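You operate a simulated robot arm through the tools that you are given. There is no shell and no other tool. Be economical: measure what you need, move in short steps, check, and stop when the job is done.

You run a simulated two-armed robot. Do the job below in one go: nothing can be reset, and whatever is moved stays where it is left.

TASK
Take the keypad and put it on the green bench. Switch the brake lever off. Put the cube labelled "92" from the 56 days shelf on top of the 75 mm spacer. Open the debris drawer. The order is free. The brake lever goes to its stop.

It is judged by the outcome, as a careful person would: the job done as asked, and still so three seconds after it is handed in. It fails if anything else is knocked over, pushed out of place, dropped, spilled or broken.

THE ROBOT
Two 6-joint arms with two-finger parallel grippers on one trunk, on a base that drives. Base frame: it is fixed to the floor where the robot stands at the start and does not move with it; the origin is under the middle of the robot, x ahead of it, y to its left, z up; the surface under the hand at the start is at about z = 0.86. Units: m, degrees, N and s.
The left shoulder is at the start at [0.08, 0.216, 1.58], the right one opposite. With the tool pointing down near the work surface each hand reaches from about 0.1 to 0.7 m from the robot's upright axis, wherever it stands, measured 20 degrees to its own side. Places, roughly: 75 mm spacer [0, -2, 1]; brake lever [-2.7, -4.1, 0.2]; cube [1, -6.5, 1.25]; debris drawer [-0.1, -1.4, 0.2]; green bench [-2.2, 2.4, 0.9]; keypad [0.75, 0, 1]. Payload 3.43 kg a hand.
The tool frame of a hand sits at the grasp point between the pads (the TCP): z along the fingers, y along the line on which they close. The tips reach 0.03 m beyond it. The gripper opens to 0.094 m. The fingers are 0.028 m wide and 0.01 m thick; the gripper's body (0.05 by 0.096 m) begins 0.055 m behind the TCP.
Orientation is told as [roll, pitch, yaw] about the base's x, y, z axes, in that order, counted from this pose: with the fingers straight down and closing along the base's y, the tool's x points along the base's -x, its y along +y and its z along -z.

THE INTERFACE
- The arms move only by the tool play_rows. It takes "left_deltas", "right_deltas" or both (then of equal length, played together; a hand with none holds still); each is a list of rows, each a list of 7 numbers: the shift along the base's x, y, z in m, then the turn, a rotation vector about the base's x, y, z in degrees, then the closure, from 0 (fully open) to 1 (shut). In form: [[dx, dy, dz, ax, ay, az, gripper], ...]. A call has 1 to 8 rows; each row shifts and turns the commanded pose from where the row before left it. Rows are played at 5 a second. More than 0.05 m and 8.6 degrees between two rows, or a gripper value outside its range, and nothing of the call is played. A pose out of reach is approached as far as the arm can. The call stops where the force on the tool passes 40 N (or 10 N more than at its start, if that is more) or the arm is blocked; 0.2 s more then pass. The fingers move at their own pace (about 0.072 m/s each) and stop on an object; they squeeze with about 38 N. The grip force told is the motor's: it shows also when the fingers shut on nothing. Time passes only in rows, and 0.2 s behind the last, so rows that do not move let the fingers close. It gives the time, the measured TCP pose, the force on the tool (base axes), the opening and the grip force at its end, in the units of the frame above (readings bear some noise), with the torque about the TCP (base axes, N m) and any sound that the robot's microphone picked up.
- Cameras (640 x 400 px; columns grow to the right, rows downward): "scene" is now at [0.0956, -0.0115, 1.7216]; the picture's right is [-0.18, -0.98, 0.00], its down [-0.86, 0.15, -0.48] and it looks along [0.47, -0.08, -0.88] (base axes); focal length 267 px, centre (320, 200). "left" rides on the left gripper at [0.076, -0.014, -0.102] in its tool frame; the picture's right is [0.18, 0.98, 0.00], its down [-0.75, 0.14, -0.64] and it looks along [-0.63, 0.12, 0.77] (tool axes); focal length 243 px, centre (320, 200). "right" rides on the right gripper at [0.076, 0.014, -0.102] in its tool frame; the picture's right is [-0.18, 0.98, 0.00], its down [-0.75, -0.14, -0.64] and it looks along [-0.63, -0.12, 0.77] (tool axes); focal length 243 px, centre (320, 200). There is no depth. A picture from a camera that has moved, and an enlarged one, comes with that camera's place and axes in the base frame and with its lens.
- camera(camera): a new picture of that camera. The clock stands still meanwhile.
- raise_lower(by): slides the trunk up (or, below 0, down) by that many m; the arms and the scene camera ride with it, the base frame stays. It gives what a move gives, with no picture.
- steer(legs): drives the robot by 1 to 6 legs, each [ahead, left, turn to the left] in m, m and degrees, along the robot's own axes; the way and the turn of a leg run together, so that a leg with both is an arc; at most 1.5 m and 180 degrees a leg. The arms and the cameras ride along, it lands a little off, and it stops where it bumps. It gives what a move gives.
- aim_head(pan, tilt): turns the head with the scene camera to pan (to the left, within 86 degrees either way) and tilt (down, from -29 to 69), counted from straight ahead of the robot. It gives what a move gives.
- enlarge(camera, box): a new picture of the part [left, top, right, bottom] of that camera's present view, enlarged. The clock stands still meanwhile.
- finish_job(): hands the job in; it is judged then, once.

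Go step by step. Nothing tells you exact positions but the pictures and the camera data: compare them with the known pose of the tool, close in by small moves and look again before you grip or let go. The budget is 165 turns and 138 pictures, counting those below and the enlarged ones. Unless the task says otherwise, let go and move clear before handing in.

The tools are called after ">>>" as a command line: name --argument value ..., lists and objects as JSON in quotes. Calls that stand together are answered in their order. play_rows: Moves the arms, as the interface text tells. Its arguments: {"type":"object","properties":{"left_deltas":{"type":"array"},"right_deltas":{"type":"array"}},"required":[]} The other tools are called the same way: raise_lower (by) slides the trunk up or down; steer (legs) drives the base; aim_head (pan, tilt) turns the head that bears the scene camera; camera (camera) takes a picture; enlarge (camera, box) takes an enlarged picture of a part of a camera's view; finish_job () hands the job in.

At the start:

```text
time_s: 0.0
left_position: [0.3692, 0.1256, 0.9999]
left_tool_rot: [0.0, 0.0, 0.0]
left_wrist_force: [0.8, 0.0, -0.7]
left_torque: [0.01, 0.0, 0.0]
left_width: 0.0938
left_grip_force: 0.0
right_position: [0.4242, -0.1799, 1.0005]
right_tool_rot: [0.1, 0.0, 0.0]
right_wrist_force: [0.5, -0.7, -0.4]
right_torque: [-0.01, -0.01, 0.03]
right_width: 0.0939
right_grip_force: 0.0
trunk travel left (down, up): [-0.81, 0.03]
robot x, y, heading: [-0.0046, 0.0028, -0.2]
head pan, tilt: [-10.1, 61.2]
```

scene: 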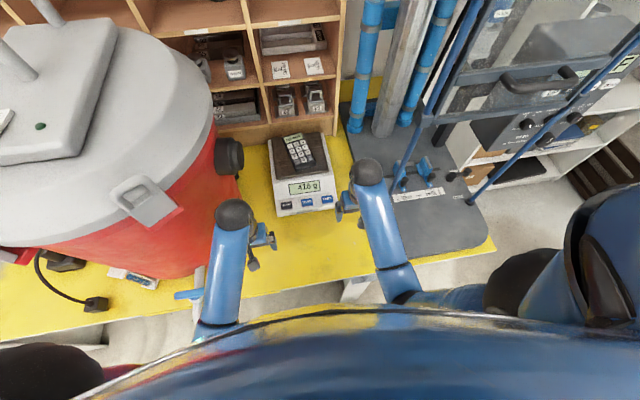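
right: 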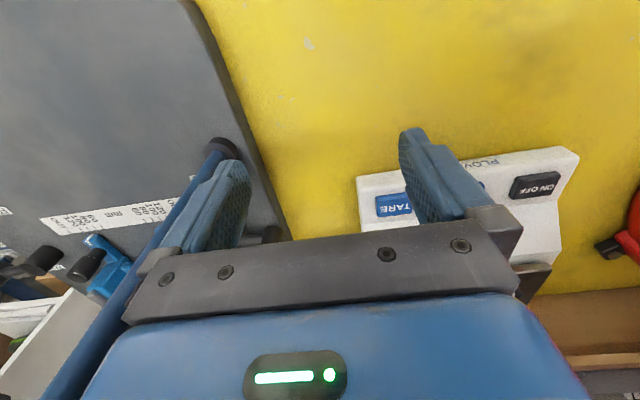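
left: 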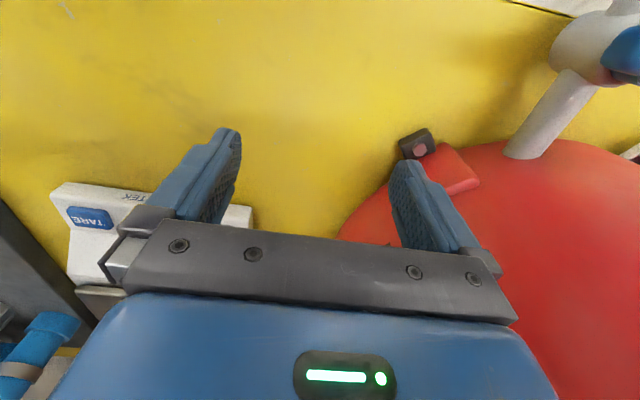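

The keypad appears to lie on a scale ahead of me, on a yellow bench. I'll look closer and survey.

>>> enlarge --camera "scene" --box '[220, 110, 380, 230]'

>>> aim_head --pan 0 --tilt 25

>>> camera --camera "scene"

```text
3.33 times, centred on (300, 170) of scene
camera zoom: at [0.0956, -0.0115, 1.7216], right [-0.18, -0.98, 0.0], down [-0.86, 0.15, -0.48], along [0.47, -0.08, -0.88], focal length 891 px, centre (387, 300)
```

zoom: 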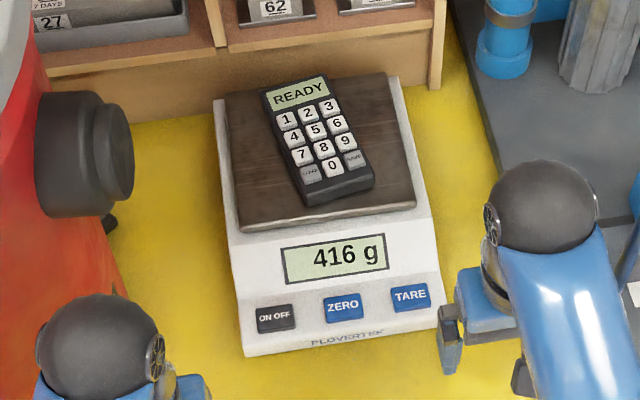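

```text
time_s: 1.0
left_position: [0.3681, 0.1261, 0.9994]
left_tool_rot: [0.0, 0.0, 0.0]
left_wrist_force: [0.4, -0.6, 0.3]
left_torque: [0.0, 0.01, -0.01]
left_width: 0.0943
left_grip_force: 0.1
right_position: [0.4244, -0.1804, 0.9993]
right_tool_rot: [-0.1, 0.0, 0.0]
right_wrist_force: [0.6, 0.0, 0.5]
right_torque: [0.0, -0.02, 0.01]
right_width: 0.0943
right_grip_force: 0.1
trunk travel left (down, up): [-0.81, 0.03]
robot x, y, heading: [0.0023, -0.0023, -0.2]
head pan, tilt: [0.0, 25.0]
```

```text
133 pictures are left
camera scene: at [0.1239, -0.0001, 1.773], right [0.0, -1.0, 0.0], down [-0.42, 0.0, -0.91], along [0.91, 0.0, -0.42], focal length 267 px, centre (320, 200)
```

scene: 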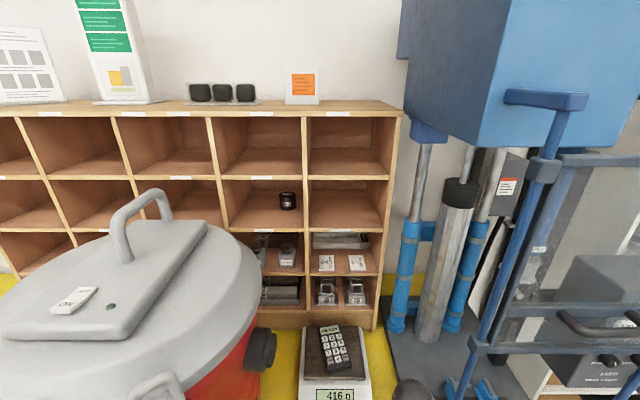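

Keypad is near (0.72, -0.045) on the scale. I bring the right hand up and over toward it, and look.

>>> play_rows --right_deltas '[[0, 0.03, 0.04, 0, 0, 0, 0], [0, 0.035, 0.03, 0, 0, 0, 0], [0, 0.035, 0.03, 0, 0, 0, 0], [0.04, 0.03, 0, 0, 0, 0, 0], [0.045, 0, 0, 0, 0, 0, 0], [0.045, 0, 0, 0, 0, 0, 0], [0.04, 0, 0, 0, 0, 0, 0]]'

>>> camera --camera "right"

```text
time_s: 2.6
left_position: [0.3707, 0.1263, 0.9997]
left_tool_rot: [-0.1, 0.0, 0.0]
left_wrist_force: [-0.7, 1.0, -0.3]
left_torque: [0.01, 0.0, 0.0]
left_width: 0.0941
left_grip_force: 0.1
right_position: [0.6099, -0.0486, 1.0222]
right_tool_rot: [0.1, 0.1, 0.0]
right_wrist_force: [0.3, -0.2, -0.1]
right_torque: [0.0, 0.0, -0.01]
right_width: 0.0943
right_grip_force: 0.0
right hand out of reach, approached as far as the arm can: row 1, 2, 3
trunk travel left (down, up): [-0.81, 0.03]
robot x, y, heading: [-0.0024, 0.0011, 0.1]
head pan, tilt: [0.0, 25.0]
```

```text
132 pictures are left
camera right: at [0.5308, -0.0332, 1.1239], right [0.18, 0.98, 0.0], down [0.75, -0.14, 0.64], along [0.63, -0.12, -0.77], focal length 243 px, centre (320, 200)
```

right: 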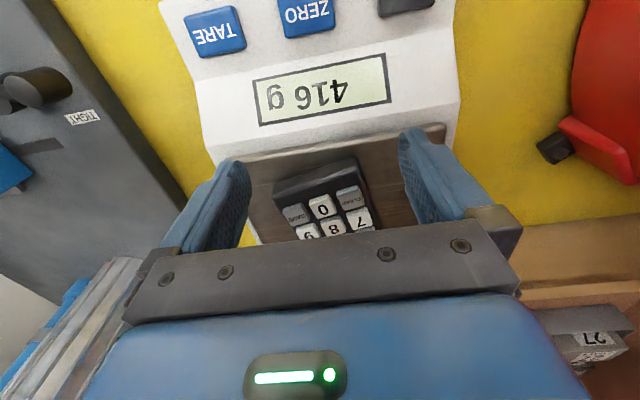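

The keypad is turned about +15° and centred near (0.73, -0.045). I turn the hand and move over it.

>>> play_rows --right_deltas '[[0.03, 0, 0, 0, 0, 7.5, 0], [0.04, 0.002, 0, 0, 0, 7.5, 0], [0.04, 0.002, 0, 0, 0, 0, 0], [0, 0, 0, 0, 0, 0, 0]]'

>>> camera --camera "right"

>>> aim_head --pan 0 --tilt 50

>>> enlarge --camera "scene" --box '[240, 100, 400, 200]'

```text
time_s: 3.6
left_position: [0.3677, 0.125, 1.0003]
left_tool_rot: [0.0, -0.1, 0.1]
left_wrist_force: [0.0, 0.3, 0.1]
left_torque: [0.04, 0.0, -0.01]
left_width: 0.0941
left_grip_force: 0.1
right_position: [0.6956, -0.0472, 1.031]
right_tool_rot: [0.0, -0.1, 15.0]
right_wrist_force: [0.6, 0.7, -0.1]
right_torque: [-0.02, 0.0, 0.01]
right_width: 0.094
right_grip_force: 0.0
right hand out of reach, approached as far as the arm can: row 3
trunk travel left (down, up): [-0.81, 0.03]
robot x, y, heading: [0.003, -0.0011, 0.2]
head pan, tilt: [0.0, 25.0]
```

```text
131 pictures are left
camera right: at [0.6156, -0.0528, 1.132], right [-0.08, 1.0, 0.0], down [0.76, 0.06, 0.64], along [0.64, 0.05, -0.77], focal length 243 px, centre (320, 200)
```

right: 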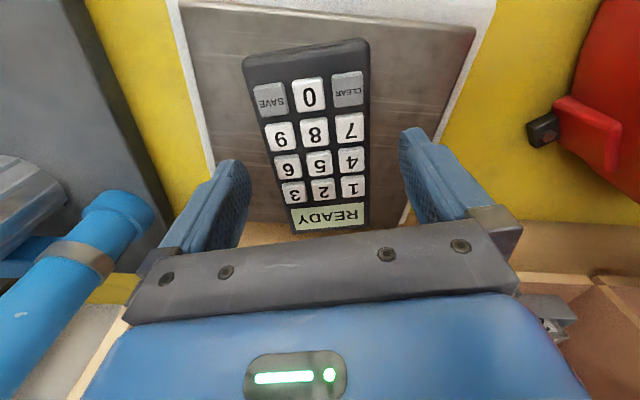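

```text
time_s: 4.5
left_position: [0.3685, 0.1265, 1.0002]
left_tool_rot: [-0.1, 0.0, 0.0]
left_wrist_force: [0.5, 0.3, 0.1]
left_torque: [0.0, 0.01, 0.01]
left_width: 0.0942
left_grip_force: 0.0
right_position: [0.6954, -0.0468, 1.0289]
right_tool_rot: [-0.1, 0.0, 14.9]
right_wrist_force: [0.2, 0.2, 0.2]
right_torque: [-0.01, 0.0, 0.01]
right_width: 0.0939
right_grip_force: 0.0
trunk travel left (down, up): [-0.81, 0.03]
robot x, y, heading: [0.0004, -0.0001, 0.3]
head pan, tilt: [0.0, 50.0]
```

```text
4.00 times, centred on (320, 150) of scene
camera zoom: at [0.1089, 0.0, 1.7356], right [0.0, -1.0, 0.0], down [-0.77, 0.0, -0.64], along [0.64, 0.0, -0.77], focal length 1069 px, centre (320, 400)
```

zoom: 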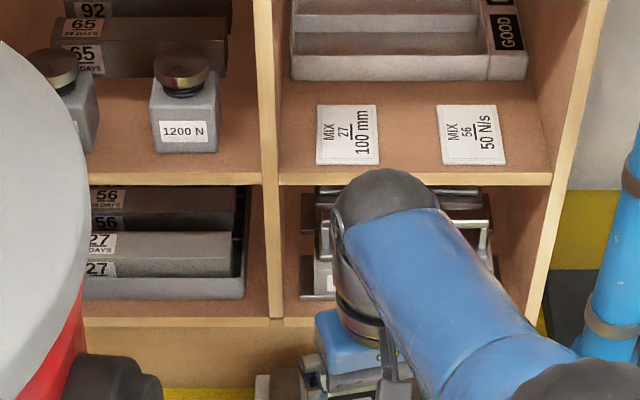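

The keypad top is at z≈0.95, centre (0.725,-0.044), yaw ≈13°. The arm is at its reach limit, so I drive a little ahead.

>>> steer --legs '[[0.05, 0, 0]]'

>>> camera --camera "right"

```text
time_s: 5.6
left_position: [0.4191, 0.1259, 0.9989]
left_tool_rot: [-0.1, 0.1, -0.1]
left_wrist_force: [-0.3, 0.4, 0.1]
left_torque: [0.02, 0.03, 0.0]
left_width: 0.0941
left_grip_force: 0.2
right_position: [0.7465, -0.047, 1.0284]
right_tool_rot: [0.0, 0.0, 14.9]
right_wrist_force: [-0.3, 0.2, 0.0]
right_torque: [-0.01, 0.04, -0.01]
right_width: 0.0938
right_grip_force: 0.1
trunk travel left (down, up): [-0.81, 0.03]
robot x, y, heading: [0.0473, -0.0003, -0.1]
head pan, tilt: [0.0, 50.0]
stopped in leg 1: the robot was blocked; the commanded pose is now the measured one
```

```text
129 pictures are left
camera right: at [0.6669, -0.0526, 1.1307], right [-0.07, 1.0, 0.0], down [0.77, 0.06, 0.64], along [0.64, 0.05, -0.77], focal length 243 px, centre (320, 200)
```

right: 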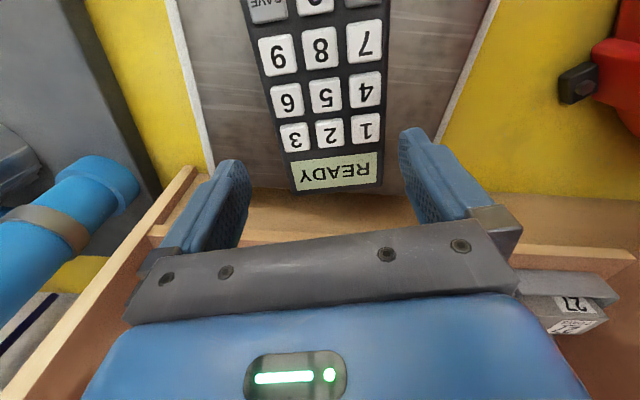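

I'm against the bench edge; reach is now good. I lower over the keypad centre and check.

>>> play_rows --right_deltas '[[-0.024, 0.002, 0, 0, 0, -2, 0], [0, 0, -0.02, 0, 0, 0, 0], [0, 0, -0.02, 0, 0, 0, 0], [0, 0, 0, 0, 0, 0, 0]]'

>>> camera --camera "right"

```text
time_s: 6.6
left_position: [0.4192, 0.1262, 0.9997]
left_tool_rot: [0.1, 0.0, -0.2]
left_wrist_force: [0.2, -0.2, -0.9]
left_torque: [0.03, 0.0, 0.02]
left_width: 0.094
left_grip_force: 0.1
right_position: [0.7225, -0.0461, 0.9896]
right_tool_rot: [0.0, -0.2, 12.9]
right_wrist_force: [0.5, 0.0, -0.1]
right_torque: [-0.01, 0.01, -0.03]
right_width: 0.0941
right_grip_force: 0.1
trunk travel left (down, up): [-0.81, 0.03]
robot x, y, heading: [0.0502, 0.0018, -0.1]
head pan, tilt: [0.0, 50.0]
```

```text
128 pictures are left
camera right: at [0.6423, -0.0485, 1.0914], right [-0.04, 1.0, 0.0], down [0.77, 0.03, 0.64], along [0.64, 0.03, -0.77], focal length 243 px, centre (320, 200)
```

right: 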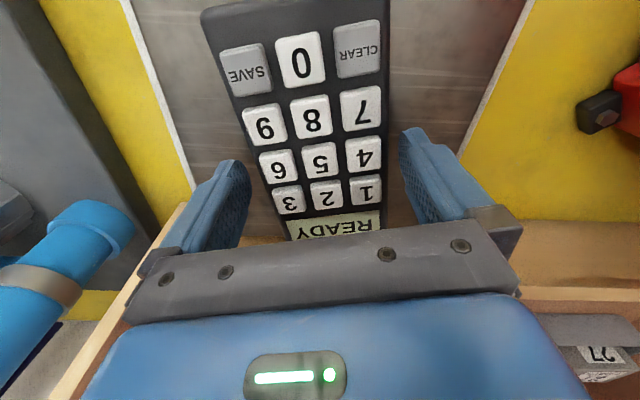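

The keypad lies between the fingers. I lower and grip.

>>> play_rows --right_deltas '[[0, 0, -0.015, 0, 0, 0, 0], [0, 0, -0.015, 0, 0, 0, 0], [0, 0, 0, 0, 0, 0, 0]]'

>>> camera --camera "right"

```text
time_s: 7.4
left_position: [0.415, 0.1268, 1.0005]
left_tool_rot: [0.0, -0.2, -0.2]
left_wrist_force: [0.1, 0.3, 0.0]
left_torque: [-0.03, 0.01, 0.01]
left_width: 0.0941
left_grip_force: 0.0
right_position: [0.7185, -0.0458, 0.9738]
right_tool_rot: [0.0, -1.3, 12.7]
right_wrist_force: [-12.6, -2.2, 25.5]
right_torque: [-0.17, 0.69, -0.02]
right_width: 0.0937
right_grip_force: 0.0
right hand out of reach, approached as far as the arm can: row 2
trunk travel left (down, up): [-0.81, 0.03]
robot x, y, heading: [0.0492, 0.0019, 0.1]
head pan, tilt: [0.0, 50.0]
stopped in row 3 (right hand): the force on the tool passed its limit at 47 N (the readings are from after the stop); the commanded pose is now the measured one
```

```text
127 pictures are left
camera right: at [0.6374, -0.0486, 1.0745], right [-0.04, 1.0, 0.0], down [0.75, 0.03, 0.66], along [0.66, 0.03, -0.75], focal length 243 px, centre (320, 200)
```

right: 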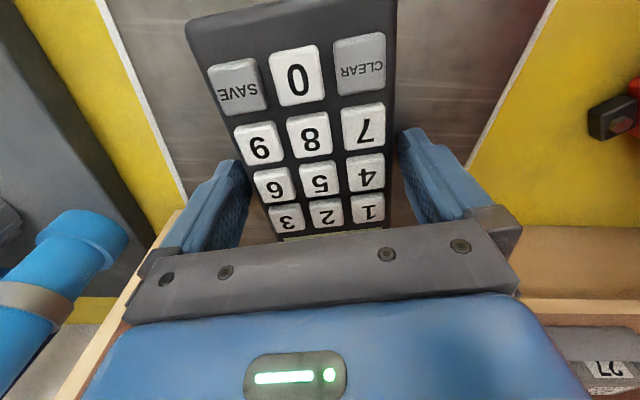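

Something is touching at tip height 0.944. I look from the scene camera to see what.

>>> enlarge --camera "scene" --box '[240, 160, 440, 300]'

>>> enlarge --camera "right" --box '[180, 80, 460, 255]'

>>> camera --camera "left"

```text
2.86 times, centred on (340, 230) of scene
camera zoom: at [0.152, 0.001, 1.736], right [0.0, -1.0, 0.0], down [-0.76, 0.0, -0.65], along [0.65, 0.0, -0.76], focal length 763 px, centre (263, 114)
```

zoom: 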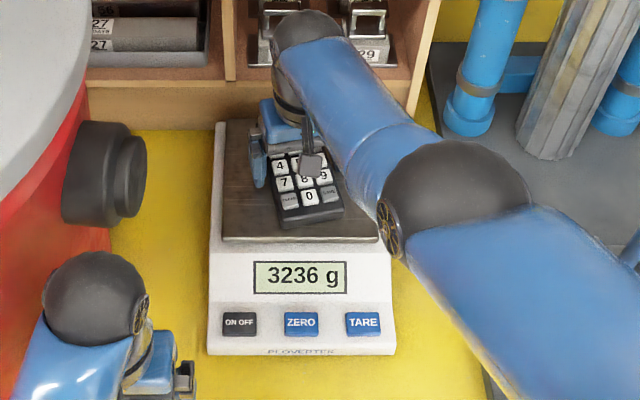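

```text
2.29 times, centred on (320, 168) of right
camera zoom: at [0.6374, -0.0486, 1.0745], right [-0.04, 1.0, 0.0], down [0.75, 0.03, 0.66], along [0.66, 0.03, -0.75], focal length 555 px, centre (320, 274)
```

zoom: 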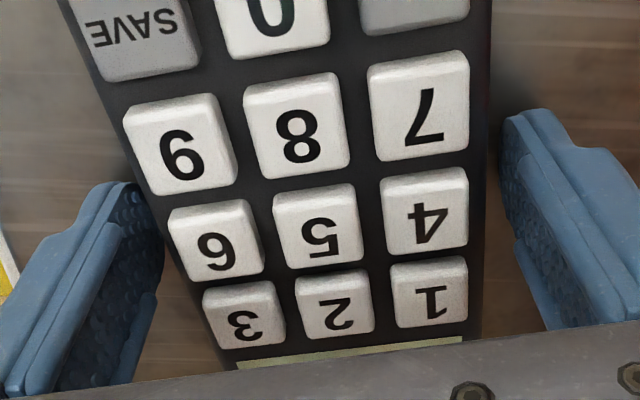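

```text
124 pictures are left
camera left: at [0.3385, 0.1127, 1.103], right [-0.18, 0.98, 0.0], down [0.75, 0.14, 0.64], along [0.63, 0.12, -0.76], focal length 243 px, centre (320, 200)
```

left: 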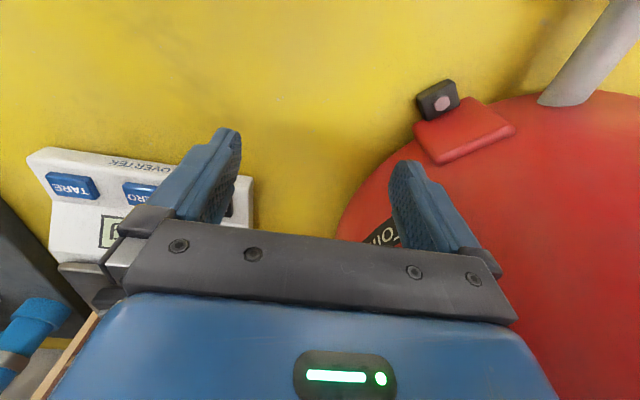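

The tips rest on the scale's platter, either side of the keypad. I lift 4 mm and close.

>>> play_rows --right_deltas '[[0.003, 0, 0.004, 0, 1.2, 0, 0], [0, 0, 0, 0, 0, 0, 1], [0, 0, 0, 0, 0, 0, 1], [0, 0, 0, 0, 0, 0, 1]]'

>>> camera --camera "right"

```text
time_s: 8.4
left_position: [0.419, 0.1265, 0.9995]
left_tool_rot: [0.0, -0.1, -0.1]
left_wrist_force: [-0.6, 0.1, -0.4]
left_torque: [-0.04, 0.02, 0.05]
left_width: 0.0939
left_grip_force: 0.0
right_position: [0.7195, -0.0468, 0.9755]
right_tool_rot: [0.4, 0.0, 12.8]
right_wrist_force: [1.2, -3.7, 2.8]
right_torque: [-0.29, -0.49, -0.22]
right_width: 0.0795
right_grip_force: 37.6
right hand out of reach, approached as far as the arm can: row 1
trunk travel left (down, up): [-0.81, 0.03]
robot x, y, heading: [0.051, -0.0012, -0.1]
head pan, tilt: [0.0, 50.0]
```

```text
123 pictures are left
camera right: at [0.6417, -0.05, 1.0771], right [-0.04, 1.0, 0.01], down [0.77, 0.03, 0.64], along [0.64, 0.03, -0.77], focal length 243 px, centre (320, 200)
```

right: 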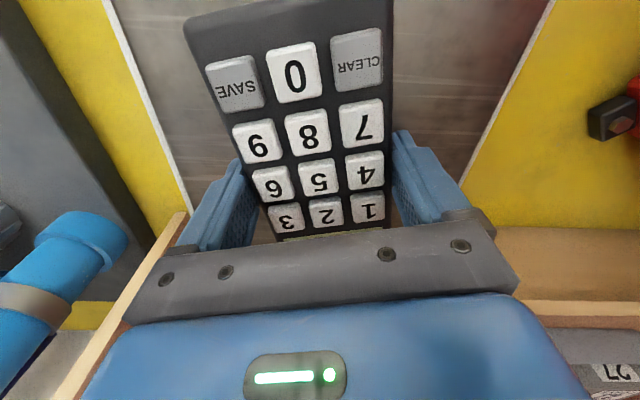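

Gripped at 79.5 mm. I lift and draw back toward the robot.

>>> play_rows --right_deltas '[[0, 0, 0.015, 0, 0, 0, 1], [-0.01, 0, 0.02, 0, 0, 0, 1], [-0.03, 0, 0.02, 0, 0, 0, 1], [-0.04, 0, 0.01, 0, 0, 0, 1], [-0.04, 0, 0, 0, 0, 0, 1], [-0.04, 0, 0, 0, 0, 0, 1], [-0.04, 0, 0, 0, 0, 0, 1]]'

>>> camera --camera "scene"

```text
time_s: 10.0
left_position: [0.4179, 0.1256, 0.9998]
left_tool_rot: [0.0, 0.0, -0.1]
left_wrist_force: [-1.0, -0.3, 0.2]
left_torque: [-0.01, -0.01, 0.02]
left_width: 0.0941
left_grip_force: 0.0
right_position: [0.5195, -0.0456, 1.0332]
right_tool_rot: [0.4, 0.0, 12.8]
right_wrist_force: [-1.1, -0.3, -4.2]
right_torque: [0.04, -0.04, 0.01]
right_width: 0.0797
right_grip_force: 38.2
right hand out of reach, approached as far as the arm can: row 7
trunk travel left (down, up): [-0.81, 0.03]
robot x, y, heading: [0.0473, 0.0044, 0.0]
head pan, tilt: [0.0, 50.0]
```

```text
122 pictures are left
camera scene: at [0.1563, 0.0003, 1.7357], right [0.0, -1.0, 0.0], down [-0.77, 0.0, -0.64], along [0.64, 0.0, -0.77], focal length 267 px, centre (320, 200)
```

scene: 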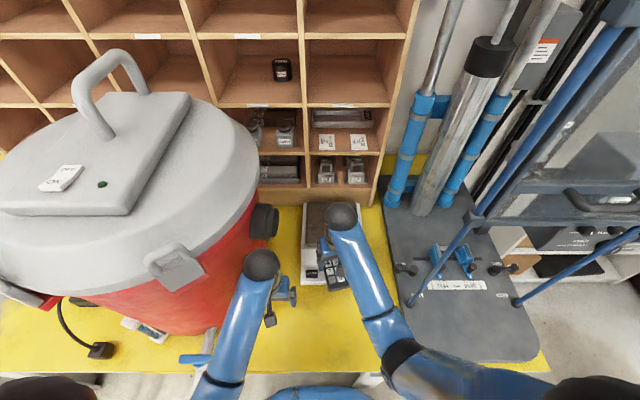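

The keypad is held. I look left and right for driving room before backing out.

>>> aim_head --pan 86 --tilt 25

>>> camera --camera "scene"

>>> aim_head --pan -86 --tilt 25

>>> camera --camera "scene"

```text
time_s: 11.6
left_position: [0.4194, 0.1257, 0.9999]
left_tool_rot: [0.0, 0.1, -0.2]
left_wrist_force: [-0.3, -0.1, 0.6]
left_torque: [0.01, -0.01, 0.03]
left_width: 0.0939
left_grip_force: 0.1
right_position: [0.5209, -0.0458, 1.0323]
right_tool_rot: [0.4, -0.1, 12.9]
right_wrist_force: [0.1, 0.2, -4.3]
right_torque: [0.0, 0.0, 0.03]
right_width: 0.0793
right_grip_force: 38.1
trunk travel left (down, up): [-0.81, 0.03]
robot x, y, heading: [0.051, 0.0025, 0.1]
head pan, tilt: [85.9, 25.0]
```

```text
121 pictures are left
camera scene: at [0.0886, 0.0928, 1.773], right [1.0, -0.07, 0.0], down [-0.03, -0.42, -0.91], along [0.07, 0.9, -0.42], focal length 267 px, centre (320, 200)
```

scene: 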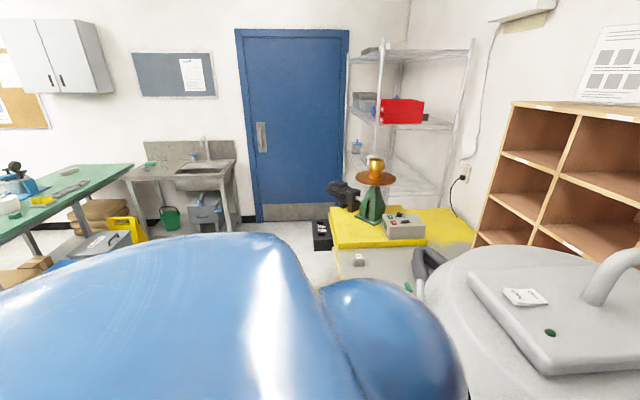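

```text
time_s: 14.2
left_position: [0.4199, 0.1253, 1.0004]
left_tool_rot: [0.0, 0.1, -0.1]
left_wrist_force: [0.8, 0.3, 0.0]
left_torque: [0.02, 0.02, 0.01]
left_width: 0.0939
left_grip_force: 0.1
right_position: [0.5206, -0.0454, 1.032]
right_tool_rot: [0.5, -0.2, 12.7]
right_wrist_force: [0.6, -0.3, -4.2]
right_torque: [-0.01, -0.02, 0.04]
right_width: 0.0795
right_grip_force: 38.5
trunk travel left (down, up): [-0.81, 0.03]
robot x, y, heading: [0.0485, 0.0007, 0.1]
head pan, tilt: [-85.9, 25.0]
```

```text
120 pictures are left
camera scene: at [0.0881, -0.0911, 1.773], right [-1.0, -0.07, 0.0], down [-0.03, 0.42, -0.91], along [0.06, -0.9, -0.42], focal length 267 px, centre (320, 200)
```

scene: 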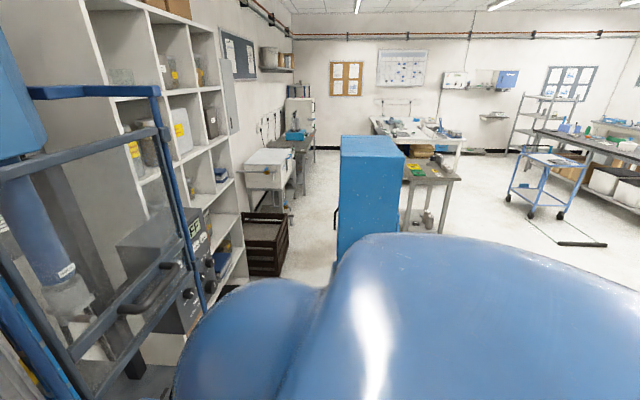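

The green bench's front edge runs along y at x≈-1.7. I back out and turn left, then look.

>>> steer --legs '[[-0.5, 0, 0], [0, 0, 90]]'

>>> aim_head --pan 45 --tilt 25

>>> camera --camera "scene"

```text
time_s: 21.0
left_position: [-0.5768, 0.3747, 0.9998]
left_tool_rot: [0.0, 0.0, 89.8]
left_wrist_force: [0.7, 0.0, 0.1]
left_torque: [-0.01, -0.03, 0.02]
left_width: 0.094
left_grip_force: 0.0
right_position: [-0.4053, 0.4755, 1.0339]
right_tool_rot: [0.4, -0.1, 102.7]
right_wrist_force: [0.0, -0.5, -4.5]
right_torque: [0.0, 0.03, 0.01]
right_width: 0.0795
right_grip_force: 37.9
trunk travel left (down, up): [-0.81, 0.03]
robot x, y, heading: [-0.4543, 0.0021, 89.8]
head pan, tilt: [-85.9, 25.0]
```

```text
time_s: 23.1
left_position: [-0.5779, 0.3743, 1.0]
left_tool_rot: [-0.1, 0.0, 89.9]
left_wrist_force: [-0.7, 0.0, 0.1]
left_torque: [0.0, 0.01, -0.01]
left_width: 0.0939
left_grip_force: 0.1
right_position: [-0.4052, 0.4757, 1.0325]
right_tool_rot: [0.5, 0.0, 102.7]
right_wrist_force: [1.1, 1.2, -4.2]
right_torque: [0.02, 0.04, 0.02]
right_width: 0.0797
right_grip_force: 37.9
trunk travel left (down, up): [-0.81, 0.03]
robot x, y, heading: [-0.4522, 0.004, 89.8]
head pan, tilt: [45.0, 25.0]
```

```text
119 pictures are left
camera scene: at [-0.5159, 0.1004, 1.773], right [0.71, 0.7, 0.0], down [0.3, -0.3, -0.91], along [-0.64, 0.64, -0.42], focal length 267 px, centre (320, 200)
```

scene: 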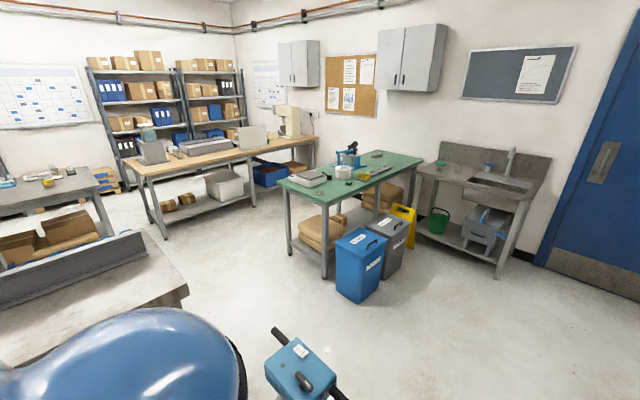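

Green bench seen, bins before its front. I zoom in.

>>> enlarge --camera "scene" --box '[240, 130, 460, 310]'

>>> aim_head --pan 45 --tilt 60

>>> camera --camera "scene"

```text
2.22 times, centred on (350, 220) of scene
camera zoom: at [-0.5159, 0.1004, 1.773], right [0.71, 0.7, 0.0], down [0.3, -0.3, -0.91], along [-0.64, 0.64, -0.42], focal length 594 px, centre (253, 156)
```

zoom: 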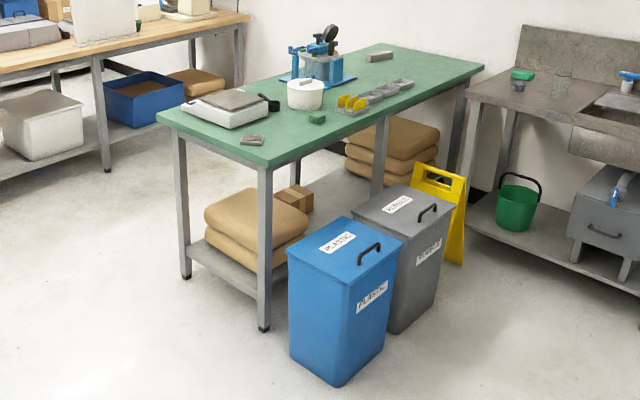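

```text
time_s: 24.1
left_position: [-0.5764, 0.3732, 0.9996]
left_tool_rot: [0.0, 0.0, 89.8]
left_wrist_force: [0.0, -0.1, -0.1]
left_torque: [0.0, -0.02, 0.01]
left_width: 0.0942
left_grip_force: 0.0
right_position: [-0.405, 0.4761, 1.0327]
right_tool_rot: [0.4, -0.1, 102.7]
right_wrist_force: [0.8, -0.2, -4.3]
right_torque: [-0.01, 0.03, -0.02]
right_width: 0.0797
right_grip_force: 38.0
trunk travel left (down, up): [-0.81, 0.03]
robot x, y, heading: [-0.4535, 0.0044, 89.9]
head pan, tilt: [45.0, 60.0]
```

```text
117 pictures are left
camera scene: at [-0.4979, 0.0823, 1.723], right [0.71, 0.7, 0.0], down [0.61, -0.61, -0.5], along [-0.35, 0.35, -0.87], focal length 267 px, centre (320, 200)
```

scene: 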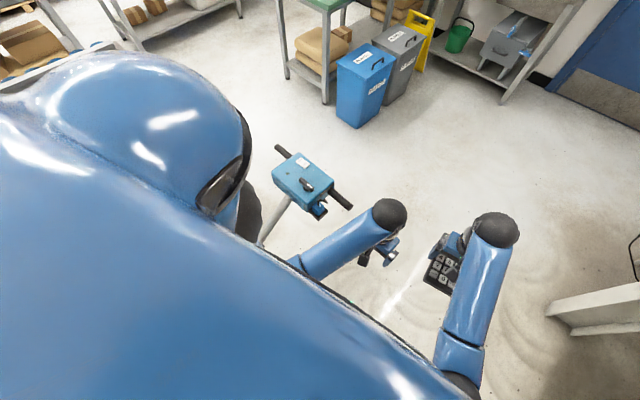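

Bench spans x -2.38…-1.75, y 1.45…3.1; its right end (around (-1.9, 2.7)) is free. I drive there round the blue stand, avoiding the bins.

>>> steer --legs '[[0.3, -0.12, 0], [1.2, 0, 0], [1.0, 0, 0], [0, 0, 90]]'

>>> aim_head --pan 0 --tilt 40

>>> camera --camera "scene"

```text
time_s: 40.7
left_position: [-0.6814, 2.4111, 0.9997]
left_tool_rot: [0.0, -0.1, -180.0]
left_wrist_force: [0.3, -1.1, -0.2]
left_torque: [0.01, 0.02, 0.0]
left_width: 0.0939
left_grip_force: 0.0
right_position: [-0.7845, 2.5811, 1.0321]
right_tool_rot: [0.4, -0.2, -167.0]
right_wrist_force: [0.1, -0.5, -4.3]
right_torque: [0.0, 0.05, 0.01]
right_width: 0.0796
right_grip_force: 37.9
trunk travel left (down, up): [-0.81, 0.03]
robot x, y, heading: [-0.3126, 2.5373, -179.9]
head pan, tilt: [45.0, 60.0]
```

```text
time_s: 41.9
left_position: [-0.682, 2.4105, 0.999]
left_tool_rot: [0.0, 0.0, -180.0]
left_wrist_force: [0.5, -0.2, -0.4]
left_torque: [0.01, 0.02, 0.01]
left_width: 0.0938
left_grip_force: 0.0
right_position: [-0.7838, 2.5821, 1.0321]
right_tool_rot: [0.4, 0.0, -167.0]
right_wrist_force: [-0.2, -0.1, -4.5]
right_torque: [-0.03, 0.0, 0.03]
right_width: 0.0797
right_grip_force: 38.0
trunk travel left (down, up): [-0.81, 0.03]
robot x, y, heading: [-0.3127, 2.5386, -180.0]
head pan, tilt: [0.0, 40.0]
```

```text
116 pictures are left
camera scene: at [-0.4273, 2.5369, 1.7496], right [0.0, 1.0, 0.0], down [0.64, 0.0, -0.77], along [-0.77, 0.0, -0.64], focal length 267 px, centre (320, 200)
```

scene: 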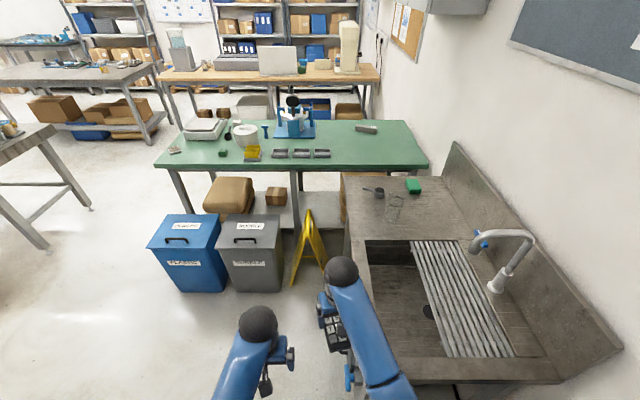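

The sink counter blocks the right end. A free spot between the metal piece and green block at about (-1.86, 1.72) is better. I shift left and approach.

>>> steer --legs '[[0, 0.93, 0], [0.7, 0, 0]]'

>>> camera --camera "scene"

```text
time_s: 50.2
left_position: [-1.397, 1.4933, 1.0004]
left_tool_rot: [0.0, 0.0, 178.7]
left_wrist_force: [-0.1, -0.1, 0.5]
left_torque: [0.01, 0.02, -0.02]
left_width: 0.0941
left_grip_force: 0.1
right_position: [-1.4942, 1.668, 1.0331]
right_tool_rot: [0.3, -0.1, -168.4]
right_wrist_force: [0.2, -0.2, -4.1]
right_torque: [-0.01, 0.01, -0.02]
right_width: 0.0799
right_grip_force: 38.0
trunk travel left (down, up): [-0.81, 0.03]
robot x, y, heading: [-1.0236, 1.6095, 178.5]
head pan, tilt: [0.0, 40.0]
```

```text
115 pictures are left
camera scene: at [-1.1387, 1.6133, 1.7499], right [0.02, 1.0, 0.0], down [0.64, -0.02, -0.77], along [-0.77, 0.02, -0.64], focal length 267 px, centre (320, 200)
```

scene: 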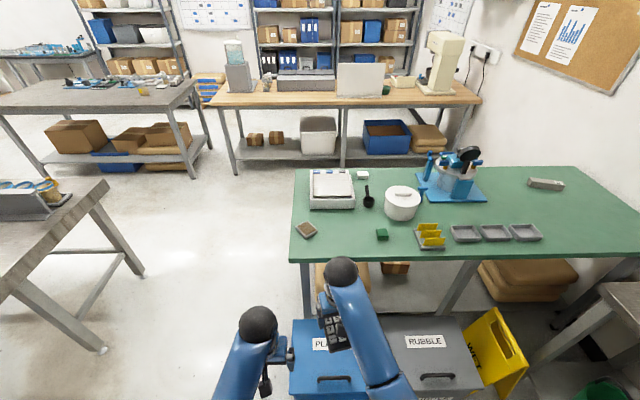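

The spot between the brown piece and green block at about (-1.89, 1.745) is clear. I creep nearer, then lower the trunk for reach while lifting the hand.

>>> steer --legs '[[0.12, 0.04, 1.4]]'

>>> play_rows --right_deltas '[[0, 0.04, 0.02, 0, 0, -4, 1], [0, 0.04, 0.02, 0, 0, -4, 1], [0, 0.04, 0.02, 0, 0, -4, 1]]'

>>> raise_lower --by -0.08

```text
time_s: 51.5
left_position: [-1.5078, 1.4476, 1.0016]
left_tool_rot: [0.1, -0.2, -180.0]
left_wrist_force: [-0.4, 0.3, -0.8]
left_torque: [-0.03, 0.0, -0.01]
left_width: 0.0939
left_grip_force: 0.0
right_position: [-1.6114, 1.6203, 1.0345]
right_tool_rot: [0.5, -0.1, -167.1]
right_wrist_force: [0.1, 0.5, -3.8]
right_torque: [-0.02, 0.05, 0.01]
right_width: 0.0797
right_grip_force: 37.9
trunk travel left (down, up): [-0.81, 0.03]
robot x, y, heading: [-1.1455, 1.5706, -180.2]
head pan, tilt: [0.0, 40.0]
```

```text
time_s: 52.3
left_position: [-1.5128, 1.448, 0.9991]
left_tool_rot: [0.0, 0.0, -180.0]
left_wrist_force: [-0.1, 1.0, 0.7]
left_torque: [0.01, 0.01, 0.02]
left_width: 0.094
left_grip_force: 0.0
right_position: [-1.6346, 1.7335, 1.0272]
right_tool_rot: [0.4, -0.1, -179.1]
right_wrist_force: [0.0, 0.6, -4.0]
right_torque: [-0.01, -0.03, 0.02]
right_width: 0.0794
right_grip_force: 38.0
right hand out of reach, approached as far as the arm can: row 1, 2, 3
trunk travel left (down, up): [-0.81, 0.03]
robot x, y, heading: [-1.1392, 1.5711, -180.0]
head pan, tilt: [0.0, 40.0]
```

```text
time_s: 53.5
left_position: [-1.5125, 1.4471, 0.92]
left_tool_rot: [-0.1, 0.1, -180.0]
left_wrist_force: [0.4, -0.5, 0.4]
left_torque: [0.01, 0.0, 0.02]
left_width: 0.0939
left_grip_force: 0.0
right_position: [-1.6335, 1.7339, 0.9483]
right_tool_rot: [0.3, -0.2, -179.1]
right_wrist_force: [-0.2, -0.1, -3.4]
right_torque: [0.04, 0.0, 0.01]
right_width: 0.0796
right_grip_force: 38.1
trunk travel left (down, up): [-0.73, 0.11]
robot x, y, heading: [-1.1423, 1.5747, -179.8]
head pan, tilt: [0.0, 40.0]
```

Hand height is limited relative to the trunk, so I raise the trunk again, extend, and will lower with the trunk.

>>> raise_lower --by 0.08

>>> play_rows --right_deltas '[[-0.04, 0.003, 0, 0, 0, 0, 1], [-0.045, 0.003, 0, 0, 0, 0, 1], [-0.045, 0.003, 0, 0, 0, 0, 1], [-0.045, 0.002, 0, 0, 0, 0, 1], [-0.045, 0, 0, 0, 0, 0, 1], [-0.03, 0, 0, 0, 0, 0, 1]]'

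>>> camera --camera "scene"

>>> camera --camera "right"

```text
time_s: 54.6
left_position: [-1.5127, 1.4473, 0.9996]
left_tool_rot: [0.1, 0.1, -180.1]
left_wrist_force: [-1.0, -0.7, 0.4]
left_torque: [-0.01, 0.0, -0.01]
left_width: 0.0941
left_grip_force: 0.1
right_position: [-1.6338, 1.7336, 1.0287]
right_tool_rot: [0.5, -0.1, -179.1]
right_wrist_force: [0.4, 0.2, -3.9]
right_torque: [0.01, 0.0, 0.03]
right_width: 0.0797
right_grip_force: 37.4
trunk travel left (down, up): [-0.81, 0.03]
robot x, y, heading: [-1.1414, 1.5717, -180.1]
head pan, tilt: [0.0, 40.0]
```

```text
time_s: 56.0
left_position: [-1.5132, 1.4474, 0.9993]
left_tool_rot: [0.1, 0.3, -180.0]
left_wrist_force: [0.4, 0.1, -0.6]
left_torque: [0.0, -0.02, 0.01]
left_width: 0.0942
left_grip_force: 0.1
right_position: [-1.8687, 1.7437, 1.0364]
right_tool_rot: [0.4, -0.3, -179.1]
right_wrist_force: [-1.4, 0.2, -1.7]
right_torque: [-0.01, -0.07, 0.01]
right_width: 0.0795
right_grip_force: 38.0
right hand out of reach, approached as far as the arm can: row 6
trunk travel left (down, up): [-0.81, 0.03]
robot x, y, heading: [-1.143, 1.5722, -180.0]
head pan, tilt: [0.0, 40.0]
```

```text
114 pictures are left
camera scene: at [-1.2599, 1.5721, 1.7495], right [0.0, 1.0, 0.0], down [0.64, 0.0, -0.77], along [-0.77, 0.0, -0.64], focal length 267 px, centre (320, 200)
```

scene: 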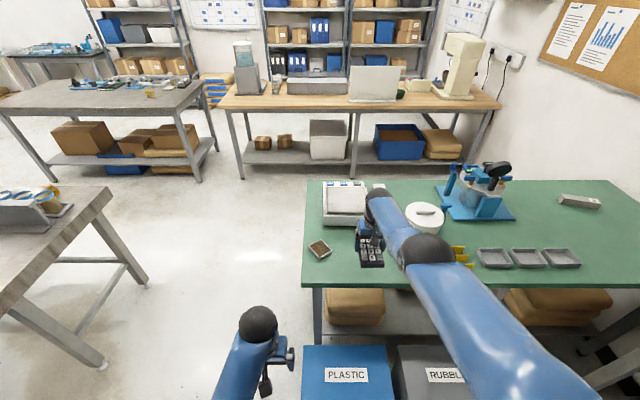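

```text
113 pictures are left
camera right: at [-1.793, 1.7326, 1.1384], right [-0.17, -0.99, 0.01], down [-0.75, 0.13, 0.65], along [-0.64, 0.1, -0.76], focal length 243 px, centre (320, 200)
```

right: 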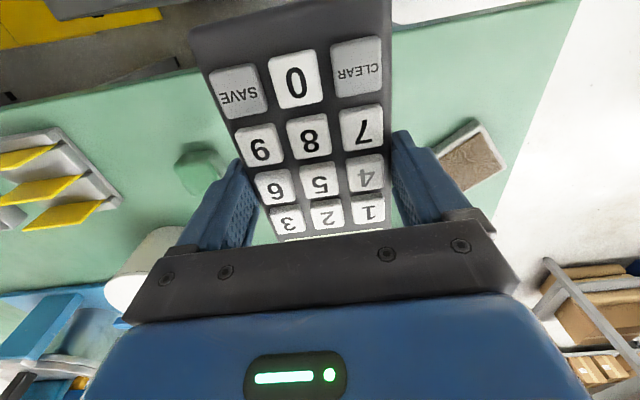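

The bench top looks to be about z≈0.85 with its edge near x=-1.83, so I need ~7 cm more. I lower the trunk 0.09 to gain reach and extend.

>>> raise_lower --by -0.09

>>> play_rows --right_deltas '[[-0.03, 0, 0, 0, 0, 0, 1], [-0.03, 0, 0, 0, 0, 0, 1], [-0.02, 0, 0, 0, 0, 0, 1]]'

>>> camera --camera "right"

```text
time_s: 57.3
left_position: [-1.5143, 1.4464, 0.9106]
left_tool_rot: [0.1, 0.1, -179.9]
left_wrist_force: [-0.1, -0.6, -0.4]
left_torque: [0.04, 0.02, -0.02]
left_width: 0.094
left_grip_force: 0.1
right_position: [-1.8661, 1.7444, 0.9457]
right_tool_rot: [0.4, -0.2, -179.1]
right_wrist_force: [-0.3, 0.8, -4.6]
right_torque: [0.01, 0.02, 0.02]
right_width: 0.0798
right_grip_force: 38.4
trunk travel left (down, up): [-0.72, 0.12]
robot x, y, heading: [-1.1442, 1.5737, -180.0]
head pan, tilt: [0.0, 40.0]
```

```text
time_s: 58.1
left_position: [-1.5123, 1.4464, 0.9091]
left_tool_rot: [0.1, 0.2, -179.9]
left_wrist_force: [0.4, 0.0, -0.3]
left_torque: [-0.01, -0.03, 0.0]
left_width: 0.094
left_grip_force: 0.1
right_position: [-1.8715, 1.7486, 0.9634]
right_tool_rot: [0.4, -0.2, -179.1]
right_wrist_force: [0.4, -0.5, -3.7]
right_torque: [0.01, 0.01, 0.01]
right_width: 0.0796
right_grip_force: 38.0
right hand out of reach, approached as far as the arm can: row 1, 2, 3
trunk travel left (down, up): [-0.72, 0.12]
robot x, y, heading: [-1.1379, 1.5731, -180.3]
head pan, tilt: [0.0, 40.0]
```

```text
112 pictures are left
camera right: at [-1.797, 1.7366, 1.0643], right [-0.17, -0.99, 0.01], down [-0.75, 0.13, 0.64], along [-0.63, 0.1, -0.77], focal length 243 px, centre (320, 200)
```

right: 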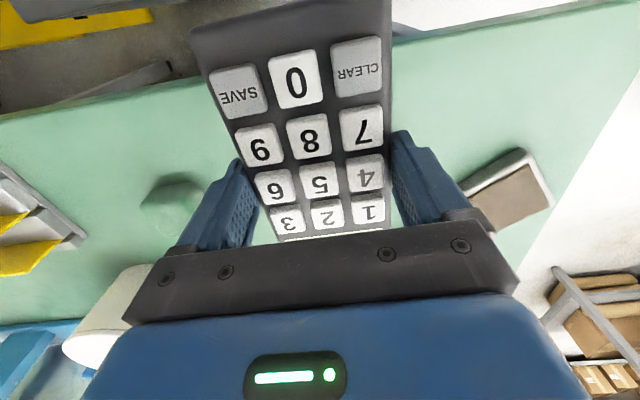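

I check clearance between my base and the bins by looking down.

>>> aim_head --pan 10 --tilt 69

>>> camera --camera "scene"

```text
time_s: 59.0
left_position: [-1.5117, 1.4458, 0.9089]
left_tool_rot: [0.0, 0.1, -180.0]
left_wrist_force: [-0.1, -0.4, -0.7]
left_torque: [-0.04, -0.02, 0.03]
left_width: 0.0941
left_grip_force: 0.0
right_position: [-1.8707, 1.7495, 0.9618]
right_tool_rot: [0.4, -0.2, -179.1]
right_wrist_force: [0.0, -0.9, -4.3]
right_torque: [-0.01, 0.05, 0.02]
right_width: 0.0792
right_grip_force: 38.0
trunk travel left (down, up): [-0.72, 0.12]
robot x, y, heading: [-1.1488, 1.5727, -179.9]
head pan, tilt: [10.0, 68.8]
```

```text
111 pictures are left
camera scene: at [-1.2288, 1.563, 1.6236], right [-0.17, 0.98, 0.0], down [0.92, 0.16, -0.36], along [-0.36, -0.06, -0.93], focal length 267 px, centre (320, 200)
```

scene: 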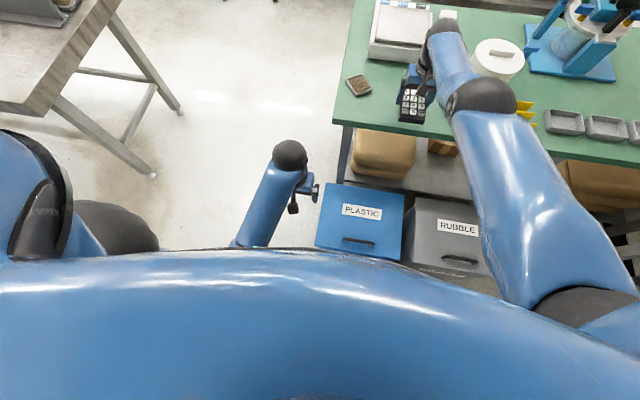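

The bin is only a few cm from my base, so no more driving. I gain reach by lowering the trunk while lifting the hand.

>>> raise_lower --by -0.04

>>> play_rows --right_deltas '[[0, 0, 0.03, 0, 0, 0, 1], [-0.03, 0, 0.01, 0, 0, 0, 1], [-0.01, 0, 0, 0, 0, 0, 1]]'

>>> raise_lower --by -0.05

>>> play_rows --right_deltas '[[0, 0, 0.03, 0, 0, 0, 1], [-0.03, 0, 0.01, 0, 0, 0, 1], [-0.01, 0, 0, 0, 0, 0, 1]]'

```text
time_s: 59.9
left_position: [-1.5123, 1.4466, 0.8697]
left_tool_rot: [0.0, 0.2, -180.0]
left_wrist_force: [0.0, -0.3, -0.3]
left_torque: [0.01, -0.02, -0.02]
left_width: 0.0938
left_grip_force: 0.0
right_position: [-1.8714, 1.7474, 0.9216]
right_tool_rot: [0.5, -0.2, -179.1]
right_wrist_force: [-0.6, -0.3, -3.8]
right_torque: [-0.03, 0.02, 0.03]
right_width: 0.0796
right_grip_force: 37.5
trunk travel left (down, up): [-0.68, 0.16]
robot x, y, heading: [-1.1457, 1.5718, -179.9]
head pan, tilt: [10.0, 68.8]
```

```text
time_s: 60.7
left_position: [-1.5146, 1.4465, 0.8692]
left_tool_rot: [0.0, 0.1, -180.0]
left_wrist_force: [-0.6, -0.5, 0.5]
left_torque: [0.02, 0.0, -0.04]
left_width: 0.0943
left_grip_force: 0.1
right_position: [-1.8846, 1.7489, 0.9671]
right_tool_rot: [0.4, 0.0, -179.1]
right_wrist_force: [0.5, 0.3, -4.3]
right_torque: [-0.02, -0.02, -0.01]
right_width: 0.0798
right_grip_force: 37.8
right hand out of reach, approached as far as the arm can: row 2, 3
trunk travel left (down, up): [-0.68, 0.16]
robot x, y, heading: [-1.145, 1.5706, -180.0]
head pan, tilt: [10.0, 68.8]
```

```text
time_s: 61.6
left_position: [-1.5129, 1.4462, 0.8199]
left_tool_rot: [-0.2, 0.0, -180.0]
left_wrist_force: [0.6, 0.2, 0.5]
left_torque: [-0.04, 0.0, -0.02]
left_width: 0.0941
left_grip_force: 0.1
right_position: [-1.8843, 1.7489, 0.9171]
right_tool_rot: [0.3, -0.2, -179.1]
right_wrist_force: [0.2, 0.4, -4.2]
right_torque: [-0.01, 0.01, 0.01]
right_width: 0.0795
right_grip_force: 38.1
trunk travel left (down, up): [-0.63, 0.21]
robot x, y, heading: [-1.1464, 1.5727, -180.0]
head pan, tilt: [10.0, 68.8]
```

```text
time_s: 62.4
left_position: [-1.5127, 1.4465, 0.8202]
left_tool_rot: [0.0, 0.1, -180.1]
left_wrist_force: [-0.5, -0.9, -0.2]
left_torque: [-0.01, 0.01, 0.0]
left_width: 0.0939
left_grip_force: 0.0
right_position: [-1.896, 1.7492, 0.96]
right_tool_rot: [0.4, -0.1, -179.1]
right_wrist_force: [-0.6, 0.0, -3.3]
right_torque: [-0.02, -0.01, 0.01]
right_width: 0.0794
right_grip_force: 37.9
right hand out of reach, approached as far as the arm can: row 2, 3
trunk travel left (down, up): [-0.63, 0.21]
robot x, y, heading: [-1.1466, 1.5708, -180.0]
head pan, tilt: [10.0, 68.8]
```

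Gaining slowly; two more steps.

>>> raise_lower --by -0.05

>>> play_rows --right_deltas '[[0, 0, 0.03, 0, 0, 0, 1], [-0.03, 0, 0.015, 0, 0, 0, 1], [-0.01, 0, 0, 0, 0, 0, 1]]'

>>> raise_lower --by -0.05

>>> play_rows --right_deltas '[[0, 0, 0.03, 0, 0, 0, 1], [-0.03, 0, 0.015, 0, 0, 0, 1], [-0.01, 0, 0, 0, 0, 0, 1]]'

>>> camera --camera "right"

>>> camera --camera "scene"

```text
time_s: 63.3
left_position: [-1.5143, 1.4469, 0.769]
left_tool_rot: [0.0, 0.1, -180.0]
left_wrist_force: [1.0, -0.8, 0.2]
left_torque: [-0.01, -0.01, 0.0]
left_width: 0.0939
left_grip_force: 0.0
right_position: [-1.8954, 1.7504, 0.9107]
right_tool_rot: [0.4, -0.2, -179.1]
right_wrist_force: [0.1, -0.1, -3.9]
right_torque: [0.0, 0.03, 0.01]
right_width: 0.0795
right_grip_force: 37.7
trunk travel left (down, up): [-0.58, 0.26]
robot x, y, heading: [-1.1427, 1.5765, -180.0]
head pan, tilt: [10.0, 68.8]
```

```text
time_s: 64.1
left_position: [-1.5133, 1.447, 0.7688]
left_tool_rot: [0.0, 0.1, -180.0]
left_wrist_force: [0.0, 0.2, 0.3]
left_torque: [0.0, 0.03, 0.0]
left_width: 0.0937
left_grip_force: 0.0
right_position: [-1.9013, 1.752, 0.9562]
right_tool_rot: [0.4, -0.1, -179.0]
right_wrist_force: [0.1, -0.7, -4.2]
right_torque: [-0.01, 0.0, -0.02]
right_width: 0.0796
right_grip_force: 37.6
right hand out of reach, approached as far as the arm can: row 2, 3
trunk travel left (down, up): [-0.58, 0.26]
robot x, y, heading: [-1.1412, 1.5715, -179.8]
head pan, tilt: [10.0, 68.8]
```

```text
time_s: 65.0
left_position: [-1.512, 1.4455, 0.72]
left_tool_rot: [0.0, 0.0, -179.9]
left_wrist_force: [0.1, 1.3, 0.3]
left_torque: [0.0, 0.0, -0.04]
left_width: 0.0939
left_grip_force: 0.0
right_position: [-1.9021, 1.7517, 0.9076]
right_tool_rot: [0.4, -0.2, -179.1]
right_wrist_force: [0.0, 0.4, -3.5]
right_torque: [0.02, 0.02, 0.0]
right_width: 0.0796
right_grip_force: 37.9
trunk travel left (down, up): [-0.53, 0.31]
robot x, y, heading: [-1.1465, 1.5733, -180.2]
head pan, tilt: [10.0, 68.8]
```

```text
time_s: 65.8
left_position: [-1.5136, 1.4478, 0.719]
left_tool_rot: [0.0, 0.0, -179.9]
left_wrist_force: [1.1, -0.6, 0.5]
left_torque: [0.0, 0.01, 0.01]
left_width: 0.0941
left_grip_force: 0.1
right_position: [-1.9071, 1.7541, 0.9525]
right_tool_rot: [0.4, 0.0, -179.0]
right_wrist_force: [0.5, 0.5, -4.4]
right_torque: [-0.02, 0.02, -0.03]
right_width: 0.0797
right_grip_force: 37.6
right hand out of reach, approached as far as the arm can: row 2, 3
trunk travel left (down, up): [-0.53, 0.31]
robot x, y, heading: [-1.142, 1.5737, -179.9]
head pan, tilt: [10.0, 68.8]
```

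```text
110 pictures are left
camera right: at [-1.832, 1.7422, 1.0536], right [-0.17, -0.99, 0.01], down [-0.75, 0.13, 0.64], along [-0.63, 0.1, -0.77], focal length 243 px, centre (320, 200)
```

right: 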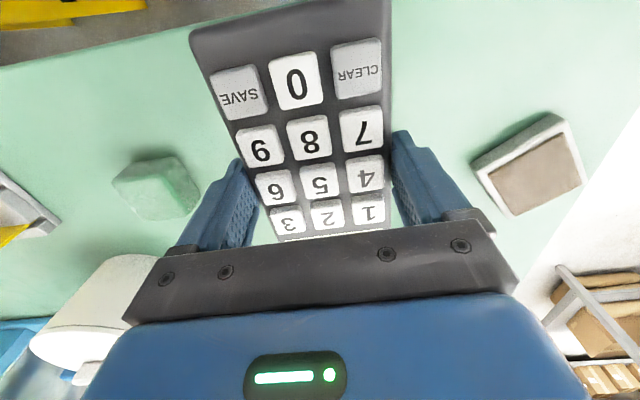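

```text
109 pictures are left
camera scene: at [-1.229, 1.5633, 1.4335], right [-0.17, 0.98, 0.0], down [0.92, 0.16, -0.36], along [-0.36, -0.06, -0.93], focal length 267 px, centre (320, 200)
```

scene: 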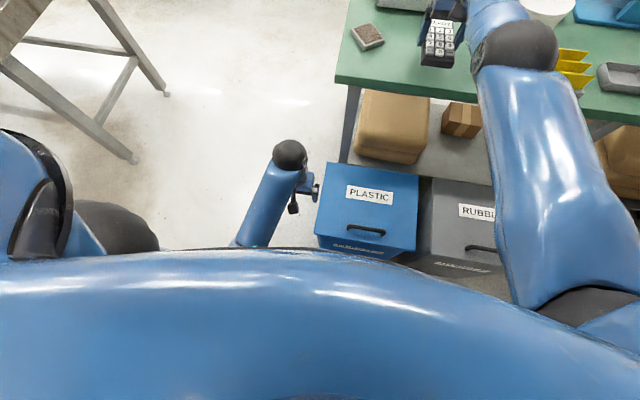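

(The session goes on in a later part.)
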